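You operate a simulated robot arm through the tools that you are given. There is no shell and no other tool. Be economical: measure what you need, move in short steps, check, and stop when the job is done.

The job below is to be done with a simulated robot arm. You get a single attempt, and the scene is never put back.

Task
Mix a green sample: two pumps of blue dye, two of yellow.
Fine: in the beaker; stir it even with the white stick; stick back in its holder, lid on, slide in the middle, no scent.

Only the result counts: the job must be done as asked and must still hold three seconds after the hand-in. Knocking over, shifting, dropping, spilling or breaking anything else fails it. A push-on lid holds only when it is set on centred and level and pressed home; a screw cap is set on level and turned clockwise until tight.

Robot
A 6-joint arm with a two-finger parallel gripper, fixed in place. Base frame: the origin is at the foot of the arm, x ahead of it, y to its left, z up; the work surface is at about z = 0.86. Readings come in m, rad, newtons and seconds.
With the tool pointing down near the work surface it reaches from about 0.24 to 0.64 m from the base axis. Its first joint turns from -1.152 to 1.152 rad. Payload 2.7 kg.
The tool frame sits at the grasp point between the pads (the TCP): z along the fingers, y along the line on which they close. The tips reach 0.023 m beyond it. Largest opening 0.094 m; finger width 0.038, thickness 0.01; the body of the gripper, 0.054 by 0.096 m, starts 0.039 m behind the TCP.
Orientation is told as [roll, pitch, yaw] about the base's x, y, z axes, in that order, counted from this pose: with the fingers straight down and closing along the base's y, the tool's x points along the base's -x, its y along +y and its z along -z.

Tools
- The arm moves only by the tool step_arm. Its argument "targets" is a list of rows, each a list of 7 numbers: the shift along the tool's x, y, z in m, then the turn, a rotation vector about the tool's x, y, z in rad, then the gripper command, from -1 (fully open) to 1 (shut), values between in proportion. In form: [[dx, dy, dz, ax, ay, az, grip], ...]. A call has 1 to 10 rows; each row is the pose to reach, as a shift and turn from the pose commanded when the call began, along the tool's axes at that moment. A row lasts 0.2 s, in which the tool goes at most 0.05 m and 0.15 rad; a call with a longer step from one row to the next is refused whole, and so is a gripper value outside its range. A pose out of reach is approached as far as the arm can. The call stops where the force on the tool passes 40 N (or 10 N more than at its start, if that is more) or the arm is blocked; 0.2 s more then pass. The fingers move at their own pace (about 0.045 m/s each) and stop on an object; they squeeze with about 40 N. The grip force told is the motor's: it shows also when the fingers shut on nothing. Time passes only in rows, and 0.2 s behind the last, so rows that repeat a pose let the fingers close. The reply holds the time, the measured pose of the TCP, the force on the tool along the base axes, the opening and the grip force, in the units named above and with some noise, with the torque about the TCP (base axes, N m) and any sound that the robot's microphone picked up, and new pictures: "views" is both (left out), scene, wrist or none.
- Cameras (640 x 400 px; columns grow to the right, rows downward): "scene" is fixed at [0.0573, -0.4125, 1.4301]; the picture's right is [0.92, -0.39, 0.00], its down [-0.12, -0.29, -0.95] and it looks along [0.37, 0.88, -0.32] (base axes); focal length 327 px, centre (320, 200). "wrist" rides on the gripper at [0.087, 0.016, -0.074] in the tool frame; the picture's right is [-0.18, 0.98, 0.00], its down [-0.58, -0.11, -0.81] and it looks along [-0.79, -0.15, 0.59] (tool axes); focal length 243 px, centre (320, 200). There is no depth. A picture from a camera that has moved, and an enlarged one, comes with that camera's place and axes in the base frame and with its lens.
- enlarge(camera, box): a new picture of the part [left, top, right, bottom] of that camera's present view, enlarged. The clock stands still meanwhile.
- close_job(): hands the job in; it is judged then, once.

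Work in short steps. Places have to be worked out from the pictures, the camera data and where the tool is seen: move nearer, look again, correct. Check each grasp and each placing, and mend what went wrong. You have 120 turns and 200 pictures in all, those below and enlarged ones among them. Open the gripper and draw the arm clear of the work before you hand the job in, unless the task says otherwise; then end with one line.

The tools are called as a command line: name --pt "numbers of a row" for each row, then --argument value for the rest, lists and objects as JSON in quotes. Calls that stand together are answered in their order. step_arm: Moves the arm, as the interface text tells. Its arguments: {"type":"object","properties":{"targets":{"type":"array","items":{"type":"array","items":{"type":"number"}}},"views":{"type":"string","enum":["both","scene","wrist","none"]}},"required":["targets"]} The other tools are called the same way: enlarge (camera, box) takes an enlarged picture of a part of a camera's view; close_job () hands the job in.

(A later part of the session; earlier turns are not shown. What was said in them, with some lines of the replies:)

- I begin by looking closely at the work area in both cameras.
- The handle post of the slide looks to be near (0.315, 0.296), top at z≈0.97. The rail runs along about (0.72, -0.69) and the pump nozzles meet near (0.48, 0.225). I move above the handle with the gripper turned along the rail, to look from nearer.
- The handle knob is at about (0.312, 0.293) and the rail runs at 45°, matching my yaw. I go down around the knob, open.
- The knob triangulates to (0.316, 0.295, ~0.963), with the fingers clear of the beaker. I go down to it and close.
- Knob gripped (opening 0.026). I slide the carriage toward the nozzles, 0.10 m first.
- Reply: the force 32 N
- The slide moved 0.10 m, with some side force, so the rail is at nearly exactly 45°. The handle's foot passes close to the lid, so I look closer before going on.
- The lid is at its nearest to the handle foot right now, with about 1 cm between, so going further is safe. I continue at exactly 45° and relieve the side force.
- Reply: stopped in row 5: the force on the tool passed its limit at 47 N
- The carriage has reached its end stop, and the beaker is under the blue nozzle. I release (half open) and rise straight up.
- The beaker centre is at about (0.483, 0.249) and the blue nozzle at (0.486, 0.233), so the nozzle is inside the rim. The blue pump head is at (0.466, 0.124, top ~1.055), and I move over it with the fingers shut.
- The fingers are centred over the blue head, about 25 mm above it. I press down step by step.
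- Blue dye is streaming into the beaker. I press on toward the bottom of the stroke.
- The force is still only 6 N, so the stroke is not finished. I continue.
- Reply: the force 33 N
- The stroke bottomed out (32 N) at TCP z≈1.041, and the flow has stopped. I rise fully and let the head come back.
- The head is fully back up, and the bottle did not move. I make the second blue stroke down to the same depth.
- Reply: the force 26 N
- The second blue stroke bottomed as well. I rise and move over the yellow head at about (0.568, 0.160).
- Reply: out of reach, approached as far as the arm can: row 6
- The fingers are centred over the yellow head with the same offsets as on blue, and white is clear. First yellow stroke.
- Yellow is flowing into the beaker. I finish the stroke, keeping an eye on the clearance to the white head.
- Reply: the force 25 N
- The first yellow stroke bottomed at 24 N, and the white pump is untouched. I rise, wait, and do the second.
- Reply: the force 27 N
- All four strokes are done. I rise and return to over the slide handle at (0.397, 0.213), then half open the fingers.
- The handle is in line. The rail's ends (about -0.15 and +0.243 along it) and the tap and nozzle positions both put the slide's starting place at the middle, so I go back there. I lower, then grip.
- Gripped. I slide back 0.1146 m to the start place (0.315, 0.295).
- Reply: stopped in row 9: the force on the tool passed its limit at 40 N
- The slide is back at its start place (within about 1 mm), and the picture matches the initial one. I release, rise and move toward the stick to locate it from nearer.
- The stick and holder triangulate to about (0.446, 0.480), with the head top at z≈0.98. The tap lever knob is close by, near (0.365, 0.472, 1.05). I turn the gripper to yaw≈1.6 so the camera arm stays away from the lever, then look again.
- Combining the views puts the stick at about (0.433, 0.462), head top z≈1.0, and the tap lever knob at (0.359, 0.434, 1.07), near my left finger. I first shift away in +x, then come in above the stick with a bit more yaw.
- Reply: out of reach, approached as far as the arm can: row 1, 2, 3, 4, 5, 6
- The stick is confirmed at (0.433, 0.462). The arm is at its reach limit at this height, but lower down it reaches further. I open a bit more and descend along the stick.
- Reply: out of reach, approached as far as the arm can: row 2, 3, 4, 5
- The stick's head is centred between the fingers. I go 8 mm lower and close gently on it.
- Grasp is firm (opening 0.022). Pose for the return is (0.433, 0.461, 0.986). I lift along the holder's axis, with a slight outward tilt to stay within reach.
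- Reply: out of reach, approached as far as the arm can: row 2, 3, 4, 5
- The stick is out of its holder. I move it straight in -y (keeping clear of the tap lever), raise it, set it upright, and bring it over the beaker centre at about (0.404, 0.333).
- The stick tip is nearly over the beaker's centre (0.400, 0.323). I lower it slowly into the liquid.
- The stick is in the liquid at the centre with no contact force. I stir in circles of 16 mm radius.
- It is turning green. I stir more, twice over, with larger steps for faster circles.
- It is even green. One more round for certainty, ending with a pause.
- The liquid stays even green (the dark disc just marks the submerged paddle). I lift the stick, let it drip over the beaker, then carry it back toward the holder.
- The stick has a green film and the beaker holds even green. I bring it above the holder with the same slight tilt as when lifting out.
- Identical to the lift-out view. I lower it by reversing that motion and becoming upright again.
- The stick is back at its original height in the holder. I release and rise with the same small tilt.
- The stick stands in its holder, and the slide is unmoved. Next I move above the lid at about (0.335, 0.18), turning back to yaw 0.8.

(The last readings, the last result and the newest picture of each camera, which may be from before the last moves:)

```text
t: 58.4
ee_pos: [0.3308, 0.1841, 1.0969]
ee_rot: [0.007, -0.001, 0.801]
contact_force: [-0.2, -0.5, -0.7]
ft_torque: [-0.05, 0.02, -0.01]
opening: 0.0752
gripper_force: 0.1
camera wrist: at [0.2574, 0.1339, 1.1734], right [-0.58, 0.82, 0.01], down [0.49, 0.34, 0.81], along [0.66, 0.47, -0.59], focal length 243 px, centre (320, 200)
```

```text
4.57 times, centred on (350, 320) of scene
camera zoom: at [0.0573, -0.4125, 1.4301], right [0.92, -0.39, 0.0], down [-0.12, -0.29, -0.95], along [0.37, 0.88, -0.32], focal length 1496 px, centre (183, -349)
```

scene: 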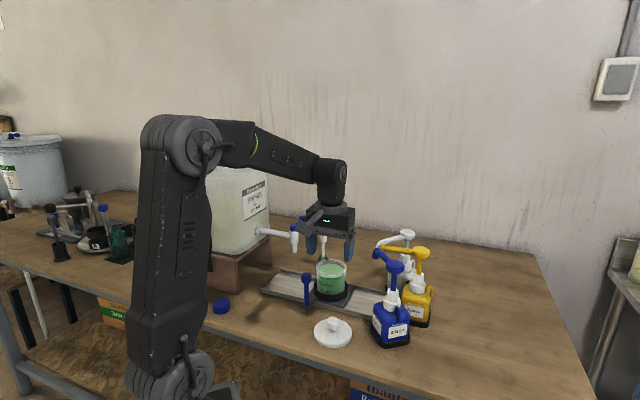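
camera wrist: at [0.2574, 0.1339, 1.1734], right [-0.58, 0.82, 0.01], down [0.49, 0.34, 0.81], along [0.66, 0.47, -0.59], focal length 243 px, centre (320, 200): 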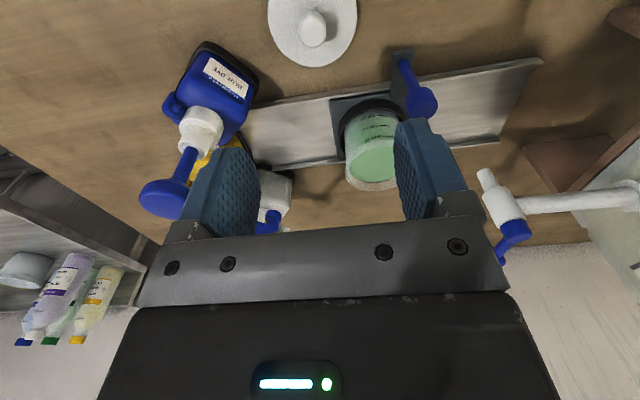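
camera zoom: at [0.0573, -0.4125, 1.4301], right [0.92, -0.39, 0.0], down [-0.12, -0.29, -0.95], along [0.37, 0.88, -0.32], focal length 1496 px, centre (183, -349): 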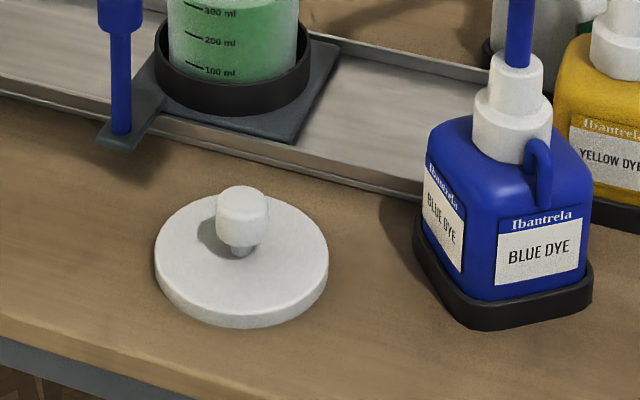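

Combining the rays puts the lid centre at about (0.338, 0.180), knob top z≈0.915. I go down above it for a closer look.

step_arm --pt "-0.002 -0.008 0.04 0 0 0 -0.6" --pt "-0.002 -0.008 0.08 0 0 0 -0.6" --pt "-0.002 -0.008 0.115 0 0 0 -0.6" --pt "-0.002 -0.008 0.115 0 0 0 -0.6"

enlarge --camera "scene" --box '[280, 260, 420, 350]'

```text
t: 59.4
ee_pos: [0.3367, 0.1821, 0.9812]
ee_rot: [0.005, -0.001, 0.803]
contact_force: [0.5, -0.1, 0.8]
ft_torque: [-0.03, -0.02, -0.04]
opening: 0.075
gripper_force: 0.2
camera wrist: at [0.2645, 0.131, 1.0577], right [-0.58, 0.82, 0.01], down [0.49, 0.34, 0.81], along [0.65, 0.47, -0.59], focal length 243 px, centre (320, 200)
```

scene: 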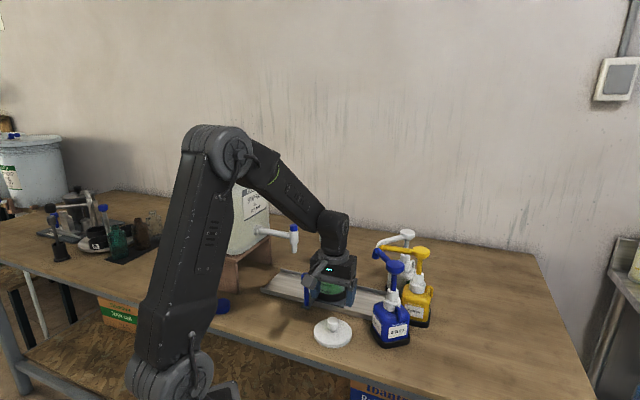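
wrist: 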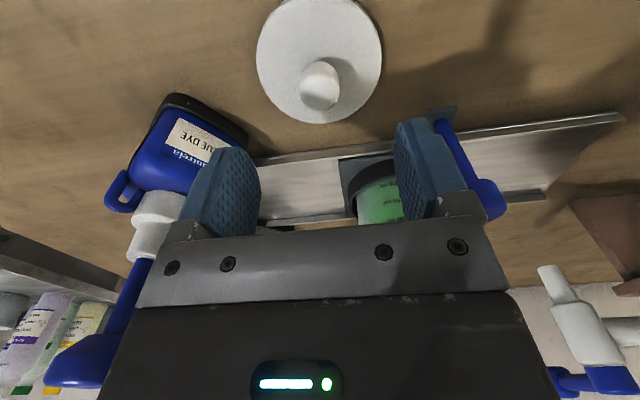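

```text
4.44 times, centred on (350, 305) of scene
camera zoom: at [0.0573, -0.4125, 1.4301], right [0.92, -0.39, 0.0], down [-0.12, -0.29, -0.95], along [0.37, 0.88, -0.32], focal length 1454 px, centre (187, -267)
```

zoom: 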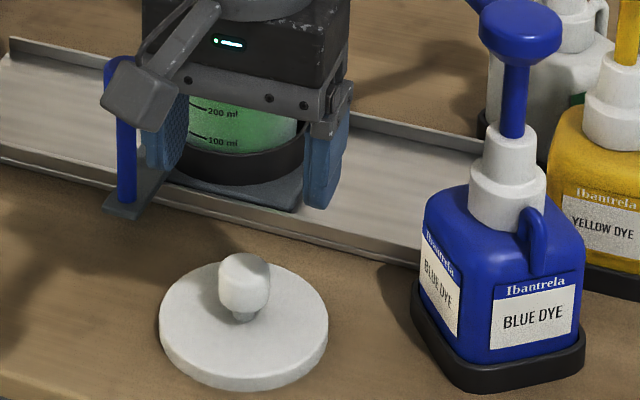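

The knob lies a few mm toward the camera from my axis. I correct by 4 mm and go down with the tips to about z 0.89, then look.

step_arm --pt "0.004 0 0.035 0 0 0 -0.4" --pt "0.004 0 0.06 0 0 0 -0.4" --pt "0.004 0 0.068 0 0 0 -0.4" --pt "0.004 0 0.068 0 0 0 -0.4"

enlarge --camera "scene" --box '[280, 260, 420, 350]'

enlarge --camera "wrist" --box '[180, 50, 460, 240]'

```text
t: 60.4
ee_pos: [0.3335, 0.1792, 0.9137]
ee_rot: [0.008, -0.001, 0.803]
contact_force: [0.1, 0.1, -0.6]
ft_torque: [0.0, 0.02, 0.01]
opening: 0.0655
gripper_force: 0.0
camera wrist: at [0.2616, 0.1284, 0.9896], right [-0.58, 0.82, 0.01], down [0.49, 0.34, 0.81], along [0.65, 0.47, -0.59], focal length 243 px, centre (320, 200)
```

scene: 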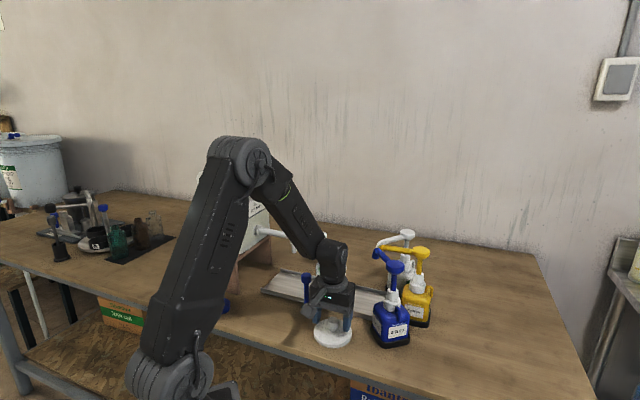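
wrist: 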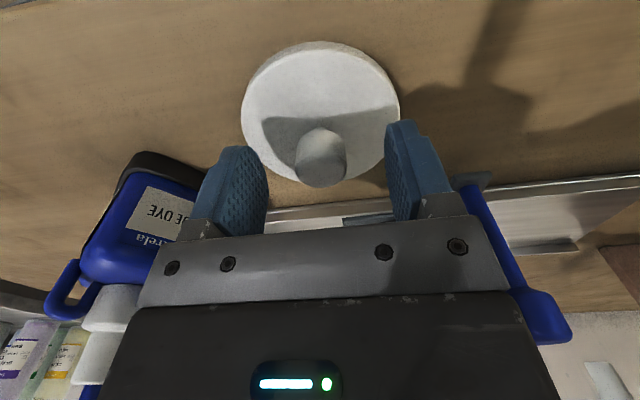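

```text
4.44 times, centred on (350, 305) of scene
camera zoom: at [0.0573, -0.4125, 1.4301], right [0.92, -0.39, 0.0], down [-0.12, -0.29, -0.95], along [0.37, 0.88, -0.32], focal length 1454 px, centre (187, -267)
```

zoom: 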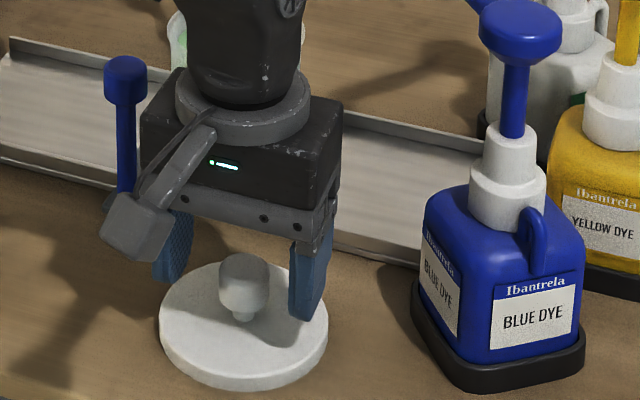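

```text
2.11 times, centred on (320, 145) of wrist
camera zoom: at [0.2616, 0.1284, 0.9896], right [-0.58, 0.82, 0.01], down [0.49, 0.34, 0.81], along [0.65, 0.47, -0.59], focal length 511 px, centre (320, 316)
```

zoom: 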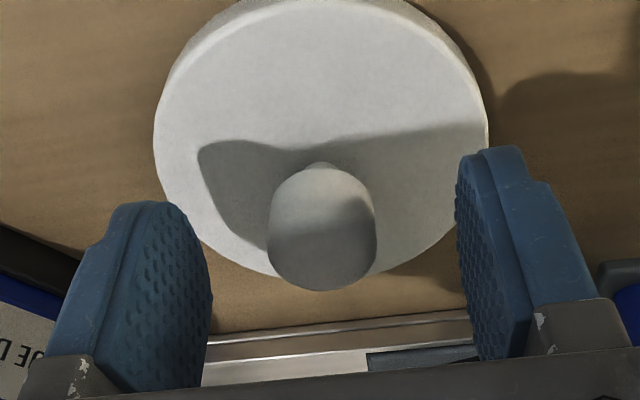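

The knob is between the fingers. I shift 4 mm more toward the base, go 9 mm lower and close.

step_arm --pt "0.004 0 0.004 0 0 0 -0.4" --pt "0.004 0 0.009 0 0 0 -0.4" --pt "0.004 0 0.009 0 0 0 0.2" --pt "0.004 0 0.009 0 0 0 1" --pt "0.004 0 0.009 0 0 0 1" --pt "0.004 0 0.009 0 0 0 1"

enlarge --camera "wrist" --box '[180, 30, 460, 230]'

enlarge --camera "scene" --box '[280, 260, 420, 350]'

```text
t: 61.8
ee_pos: [0.3318, 0.1771, 0.9068]
ee_rot: [0.008, -0.001, 0.803]
contact_force: [-0.3, 0.2, 3.4]
ft_torque: [-0.12, -0.1, -0.02]
opening: 0.026
gripper_force: 40.4
camera wrist: at [0.2585, 0.1256, 0.981], right [-0.58, 0.82, 0.01], down [0.49, 0.34, 0.81], along [0.65, 0.47, -0.59], focal length 243 px, centre (320, 200)
```

scene: 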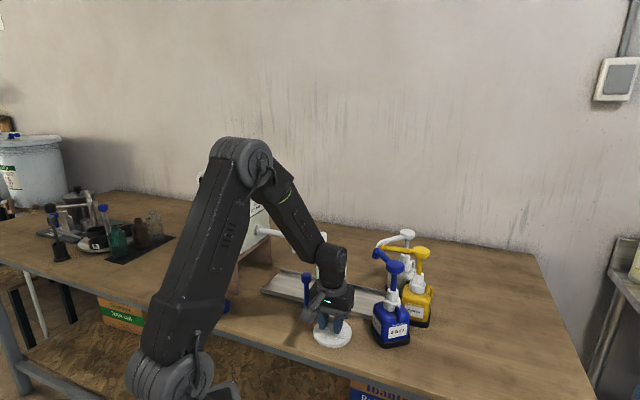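
wrist: 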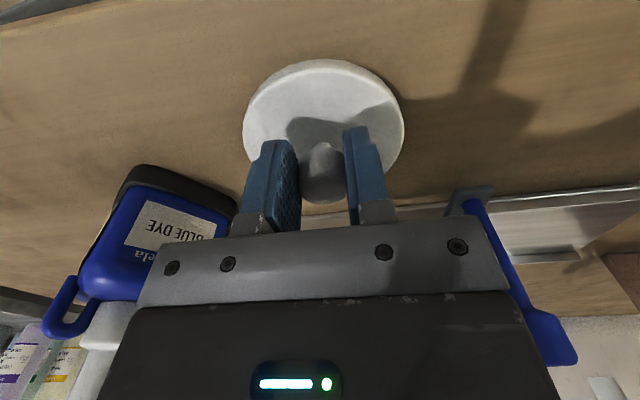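

```text
2.00 times, centred on (320, 130) of wrist
camera zoom: at [0.2585, 0.1256, 0.981], right [-0.58, 0.82, 0.01], down [0.49, 0.34, 0.81], along [0.65, 0.47, -0.59], focal length 485 px, centre (320, 340)
```

zoom: 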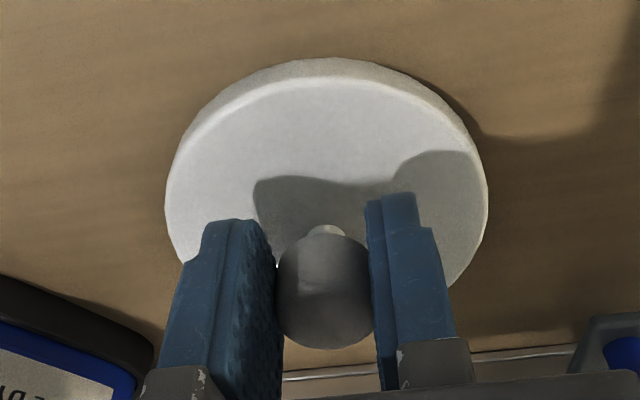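

```text
4.44 times, centred on (350, 305) of scene
camera zoom: at [0.0572, -0.4125, 1.4301], right [0.92, -0.39, 0.0], down [-0.12, -0.29, -0.95], along [0.37, 0.88, -0.32], focal length 1454 px, centre (187, -267)
```

zoom: 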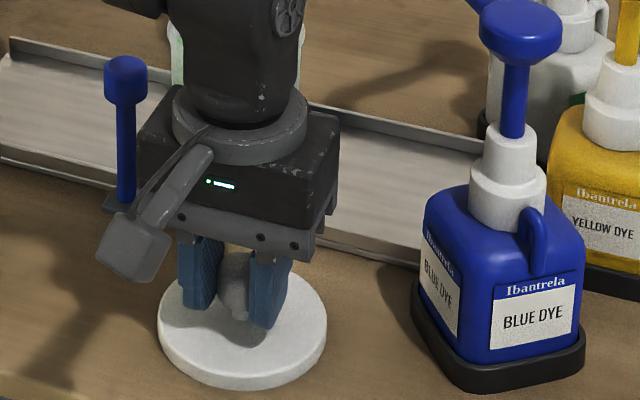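

The knob is gripped (opening 0.026). I lift the lid straight up 0.15 m and check.

step_arm --pt "0 0 -0.015 0 0 0 1" --pt "0 0 -0.05 0 0 0 1" --pt "0 0 -0.09 0 0 0 1" --pt "0 0 -0.13 0 0 0 1" --pt "0 0 -0.15 0 0 0 1" --pt "0 0 -0.15 0 0 0 1"

enlarge --camera "wrist" --box '[180, 30, 460, 230]'

enlarge --camera "scene" --box '[260, 220, 400, 320]'

```text
t: 63.2
ee_pos: [0.3318, 0.1749, 1.0566]
ee_rot: [0.008, -0.002, 0.803]
contact_force: [-0.1, -0.3, -0.3]
ft_torque: [-0.01, 0.02, -0.02]
opening: 0.0259
gripper_force: 39.9
camera wrist: at [0.2585, 0.1248, 1.1315], right [-0.58, 0.82, 0.01], down [0.49, 0.34, 0.81], along [0.65, 0.47, -0.59], focal length 243 px, centre (320, 200)
```

scene: 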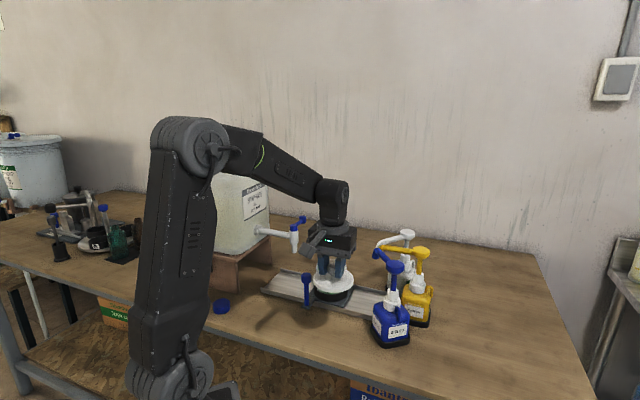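
wrist: 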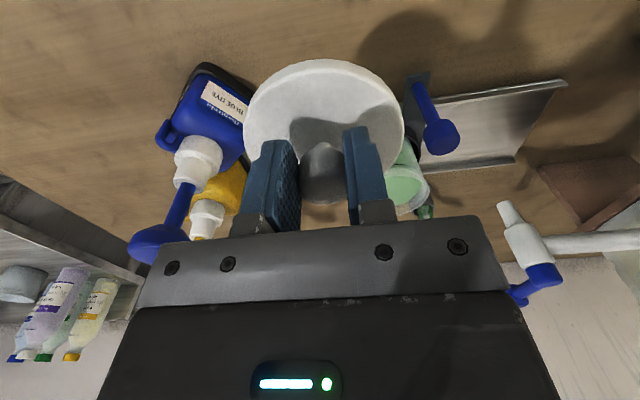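

```text
2.00 times, centred on (320, 130) of wrist
camera zoom: at [0.2585, 0.1248, 1.1315], right [-0.58, 0.82, 0.01], down [0.49, 0.34, 0.81], along [0.65, 0.47, -0.59], focal length 485 px, centre (320, 340)
```

zoom: 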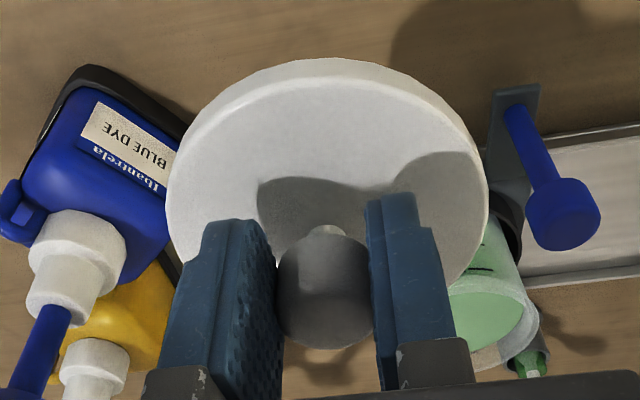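

```text
4.00 times, centred on (330, 270) of scene
camera zoom: at [0.0573, -0.4125, 1.4301], right [0.92, -0.39, 0.0], down [-0.12, -0.29, -0.95], along [0.37, 0.88, -0.32], focal length 1308 px, centre (280, -80)
```

zoom: 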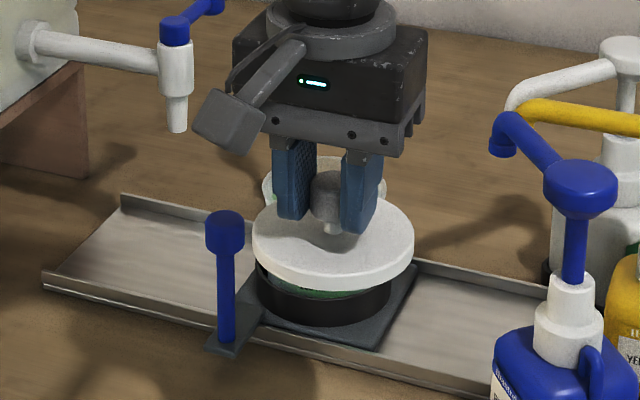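

The lid is held level. I judge its centre about 7 mm outward of the TCP, and the beaker's rim centre at about (0.402, 0.331), z≈0.957. I carry the lid over it and stop about 3 cm above the rim.

step_arm --pt "-0.038 0.0144 0 0 0 0 1" --pt "-0.077 0.0289 0 0 0 0 1" --pt "-0.115 0.0433 0 0 0 0 1" --pt "-0.1535 0.0577 0 0 0 0 1" --pt "-0.1535 0.0577 0.022 0 0 0 1" --pt "-0.1535 0.0577 0.022 0 0 0 1"

enlarge --camera "scene" --box '[280, 220, 380, 300]'

enlarge --camera "wrist" --box '[180, 0, 460, 200]'

```text
t: 64.6
ee_pos: [0.3977, 0.3254, 1.0324]
ee_rot: [0.006, -0.001, 0.803]
contact_force: [0.6, 0.7, -0.6]
ft_torque: [0.01, 0.01, 0.02]
opening: 0.0258
gripper_force: 40.0
camera wrist: at [0.3244, 0.2745, 1.1084], right [-0.58, 0.82, 0.01], down [0.49, 0.34, 0.81], along [0.65, 0.47, -0.59], focal length 243 px, centre (320, 200)
```

scene: 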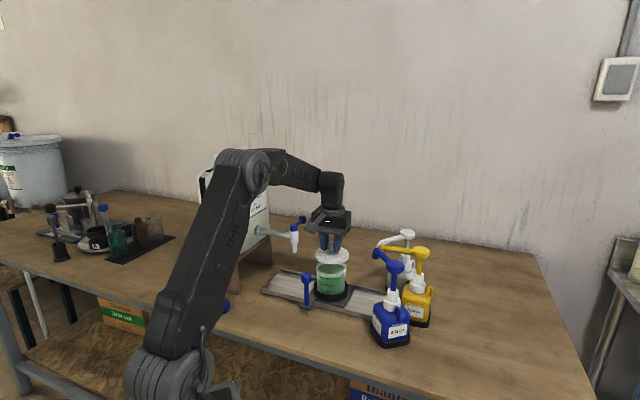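
wrist: 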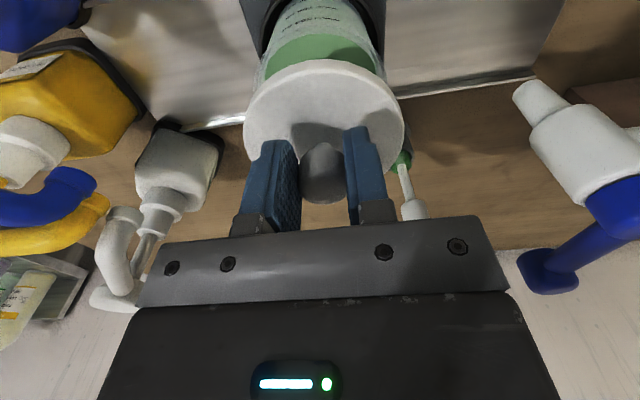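

```text
5.00 times, centred on (330, 260) of scene
camera zoom: at [0.0573, -0.4125, 1.4301], right [0.92, -0.39, 0.0], down [-0.12, -0.29, -0.95], along [0.37, 0.88, -0.32], focal length 1636 px, centre (270, -100)
```

zoom: 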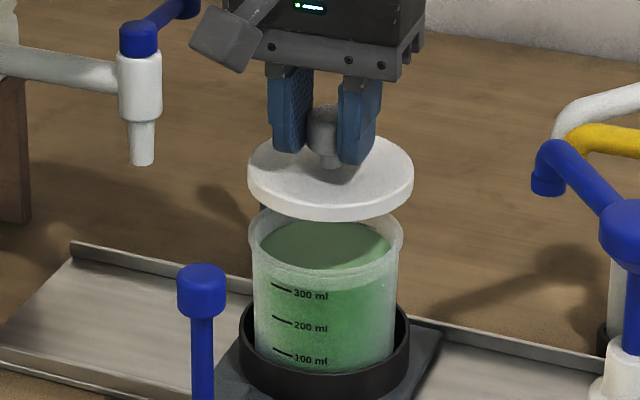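

```text
2.00 times, centred on (320, 100) of wrist
camera zoom: at [0.3244, 0.2745, 1.1084], right [-0.58, 0.82, 0.01], down [0.49, 0.34, 0.81], along [0.65, 0.47, -0.59], focal length 485 px, centre (320, 400)
```

zoom: 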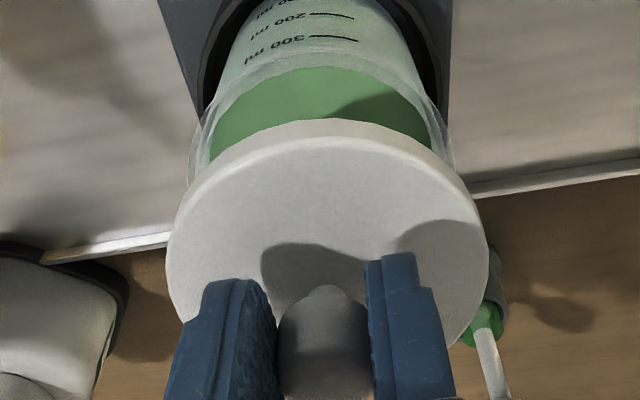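

Columns agree within about 1.5 mm in both views. I enlarge further to check the alignment in depth.

enlarge --camera "scene" --box '[310, 240, 354, 284]'

enlarge --camera "wrist" --box '[230, 20, 410, 140]'

```text
9.09 times, centred on (332, 262) of scene
camera zoom: at [0.0573, -0.4125, 1.4301], right [0.92, -0.39, 0.0], down [-0.12, -0.29, -0.95], along [0.37, 0.88, -0.32], focal length 2974 px, centre (211, -364)
```

zoom: 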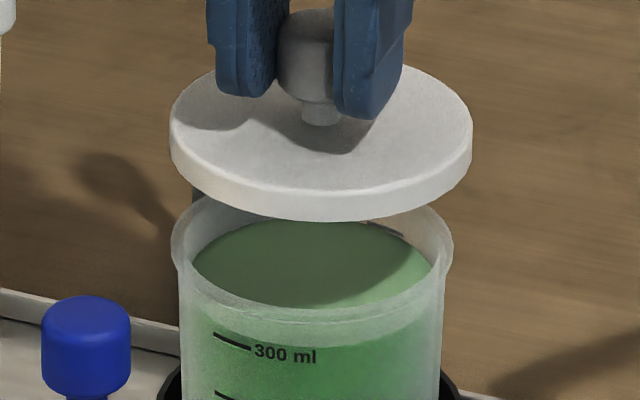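

```text
3.33 times, centred on (320, 80) of wrist
camera zoom: at [0.3244, 0.2745, 1.1084], right [-0.58, 0.82, 0.01], down [0.49, 0.34, 0.81], along [0.65, 0.47, -0.59], focal length 809 px, centre (320, 600)
```

zoom: 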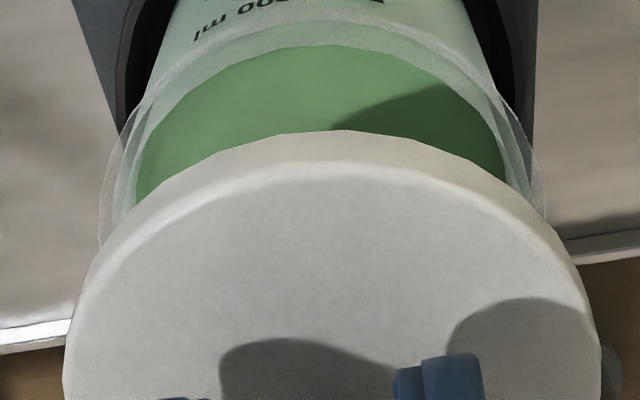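

All cues agree: the lid is about 8 mm too far outward. I shift it 8 mm back, go 12 mm lower and look again.

step_arm --pt "0.008 0 0 0 0 0 1" --pt "0.008 0 0.012 0 0 0 1" --pt "0.008 0 0.012 0 0 0 1" --views "none"

enlarge --camera "scene" --box '[310, 240, 354, 284]'

enlarge --camera "wrist" --box '[230, 20, 410, 140]'

```text
t: 65.4
ee_pos: [0.3919, 0.3193, 1.0197]
ee_rot: [0.006, -0.001, 0.802]
contact_force: [0.1, -0.7, -0.9]
ft_torque: [0.01, 0.01, -0.01]
opening: 0.0256
gripper_force: 39.7
```

```text
9.09 times, centred on (332, 262) of scene
camera zoom: at [0.0573, -0.4125, 1.4301], right [0.92, -0.39, 0.0], down [-0.12, -0.29, -0.95], along [0.37, 0.88, -0.32], focal length 2974 px, centre (211, -364)
```

zoom: 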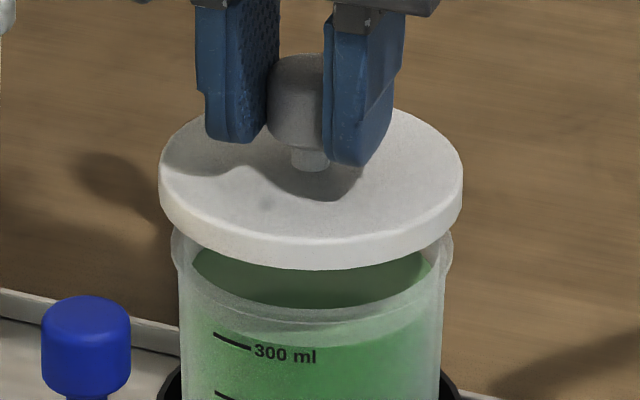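

```text
3.33 times, centred on (320, 80) of wrist
camera zoom: at [0.3186, 0.269, 1.0967], right [-0.58, 0.82, 0.01], down [0.49, 0.34, 0.81], along [0.65, 0.47, -0.59], focal length 809 px, centre (320, 600)
```

zoom: 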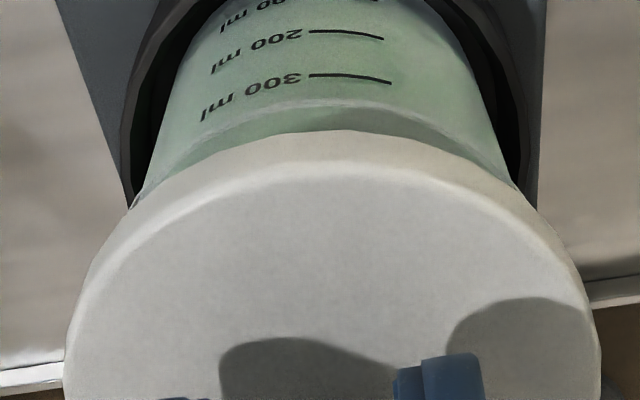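

The lid is now centred within about 1 mm in both views. I lower it slowly onto the rim.

step_arm --pt "0 0 0.005 0 0 0 1" --pt "0 0 0.009 0 0 0 1" --pt "0 0 0.012 0 0 0 1" --pt "0 0 0.014 0 0 0 1" --pt "0 0 0.016 0 0 0 1" --views "none"

enlarge --camera "scene" --box '[310, 240, 354, 284]'

enlarge --camera "wrist" --box '[230, 20, 410, 140]'

```text
t: 66.6
ee_pos: [0.3913, 0.32, 1.0042]
ee_rot: [0.007, -0.001, 0.802]
contact_force: [-0.3, -0.1, 0.3]
ft_torque: [0.0, 0.01, 0.02]
opening: 0.0259
gripper_force: 39.7
```

```text
9.09 times, centred on (332, 262) of scene
camera zoom: at [0.0573, -0.4125, 1.4301], right [0.92, -0.39, 0.0], down [-0.12, -0.29, -0.95], along [0.37, 0.88, -0.32], focal length 2974 px, centre (211, -364)
```

zoom: 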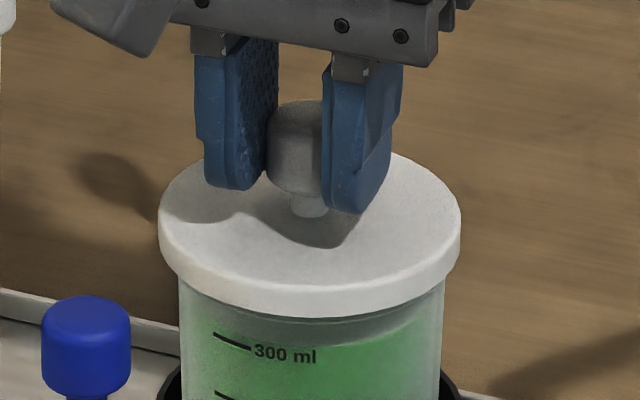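

```text
3.33 times, centred on (320, 80) of wrist
camera zoom: at [0.3184, 0.2691, 1.0808], right [-0.58, 0.82, 0.01], down [0.49, 0.34, 0.81], along [0.65, 0.47, -0.59], focal length 809 px, centre (320, 600)
```

zoom: 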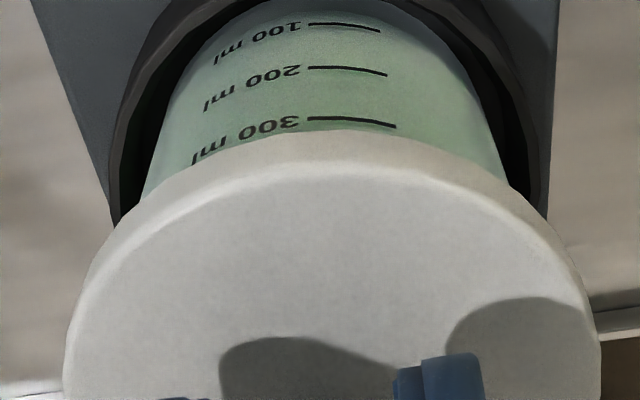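

The lid is about to touch, well centred. I continue down in 1–2 mm steps, pressing home.

step_arm --pt "0 0.0003 0.002 0 0 0 1" --pt "0 0.0003 0.004 0 0 0 1" --pt "0 0.0003 0.006 0 0 0 1" --pt "0 0.0003 0.008 0 0 0 1" --views "none"

enlarge --camera "scene" --box '[310, 240, 354, 284]'

```text
t: 67.6
ee_pos: [0.3906, 0.3201, 0.9971]
ee_rot: [0.006, -0.001, 0.802]
contact_force: [0.0, 0.4, -1.6]
ft_torque: [0.0, 0.0, 0.03]
opening: 0.0257
gripper_force: 40.2
```

```text
9.09 times, centred on (332, 262) of scene
camera zoom: at [0.0573, -0.4125, 1.4301], right [0.92, -0.39, 0.0], down [-0.12, -0.29, -0.95], along [0.37, 0.88, -0.32], focal length 2974 px, centre (211, -364)
```

zoom: 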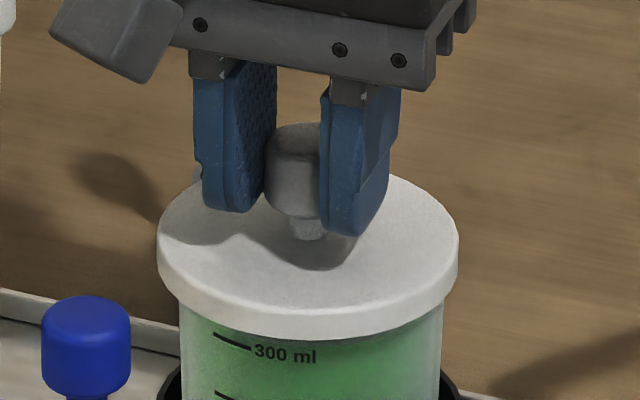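

Still no contact; the lid's skirt is passing over the rim. I correct by 1 mm sideways and go on until it resists.

step_arm --pt "-0.0003 -0.001 0 0 0 0 1" --pt "-0.0003 -0.001 0.002 0 0 0 1" --pt "-0.0003 -0.001 0.004 0 0 0 1" --pt "-0.0003 -0.001 0.006 0 0 0 1" --views "none"

enlarge --camera "scene" --box '[310, 240, 354, 284]'

```text
t: 68.7
ee_pos: [0.3923, 0.3204, 0.9942]
ee_rot: [0.005, -0.01, 0.802]
contact_force: [0.2, -0.3, 2.5]
ft_torque: [-0.16, -0.12, 0.01]
opening: 0.0257
gripper_force: 40.2
heard: snap
stopped in row 4: the force on the tool passed its limit at 42 N (the readings are from after the stop); the commanded pose is now the measured one
```

```text
9.09 times, centred on (332, 262) of scene
camera zoom: at [0.0573, -0.4125, 1.4301], right [0.92, -0.39, 0.0], down [-0.12, -0.29, -0.95], along [0.37, 0.88, -0.32], focal length 2974 px, centre (211, -364)
```

zoom: 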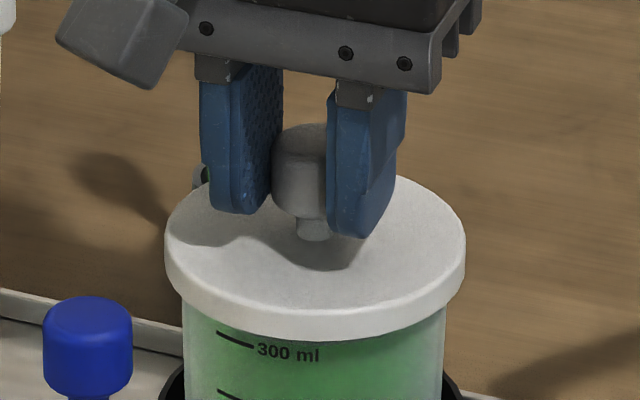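

A snap was heard, so the lid is home. I open the fingers and rise straight up.

step_arm --pt "0 0 0 0 0 0 0.2" --pt "0 0 0 0 0 0 -0.4" --pt "0 0 0 0 0 0 -0.4" --pt "0 0 -0.03 0 0 0 -0.4" --pt "0 0 -0.07 0 0 0 -0.4" --pt "0 0 -0.11 0 0 0 -0.4" --pt "0.04 0 -0.14 0 0 0 -0.4" --pt "0.08 0 -0.16 0 0 0 -0.4" --pt "0.1 0 -0.16 0 0 0 -0.4"

enlarge --camera "scene" --box '[240, 210, 400, 310]'

enlarge --camera "wrist" --box '[160, 0, 480, 200]'

```text
t: 70.7
ee_pos: [0.3221, 0.2459, 1.1546]
ee_rot: [0.006, -0.009, 0.803]
contact_force: [0.0, -0.8, -0.5]
ft_torque: [-0.01, 0.03, -0.02]
opening: 0.0658
gripper_force: 0.1
camera wrist: at [0.2491, 0.1951, 1.2298], right [-0.58, 0.81, 0.01], down [0.48, 0.34, 0.81], along [0.66, 0.47, -0.59], focal length 243 px, centre (320, 200)
```

scene: 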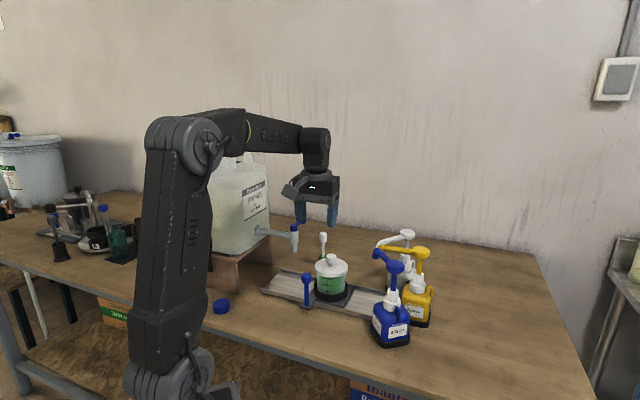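
wrist: 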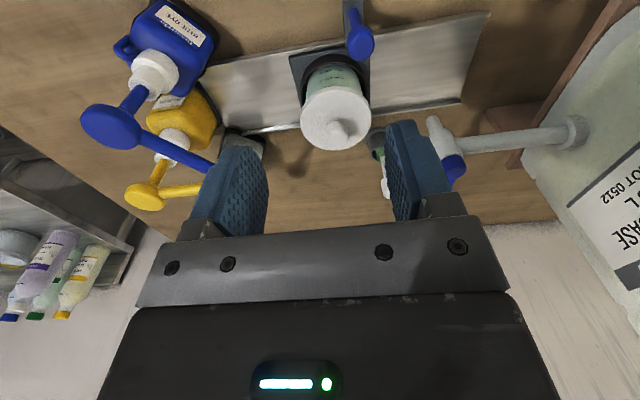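

```text
4.00 times, centred on (320, 260) of scene
camera zoom: at [0.0573, -0.4125, 1.4301], right [0.92, -0.39, 0.0], down [-0.12, -0.29, -0.95], along [0.37, 0.88, -0.32], focal length 1308 px, centre (320, -40)
```

zoom: 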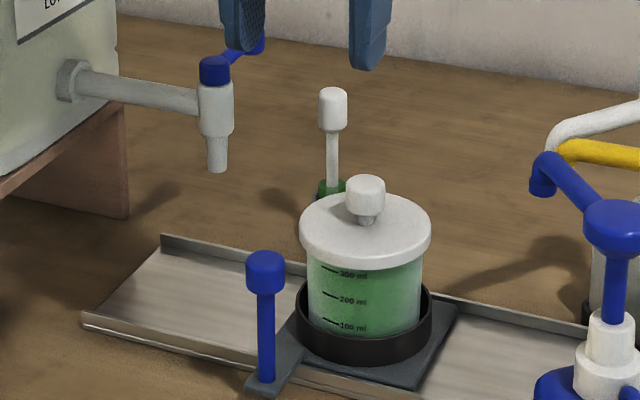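

```text
2.00 times, centred on (320, 100) of wrist
camera zoom: at [0.2491, 0.1951, 1.2298], right [-0.58, 0.81, 0.01], down [0.48, 0.34, 0.81], along [0.66, 0.47, -0.59], focal length 485 px, centre (320, 400)
```

zoom: 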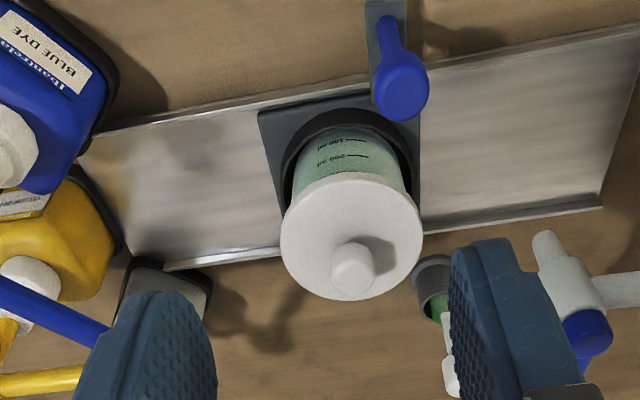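

The lid is on level and snapped home, the stick is in its holder, and the slide centre (0.0505) matches the rail middle (about 0.047–0.052). The bottles are untouched, and the gripper is open and clear, so I hand in.

close_job

```text
The job is handed in.
```

The green sample is mixed and handed in: two full pumps of blue and two of yellow went into the beaker, no scent, stirred to an even green. The white stick is back in its holder, the lid snapped on, and the slide is in the middle.
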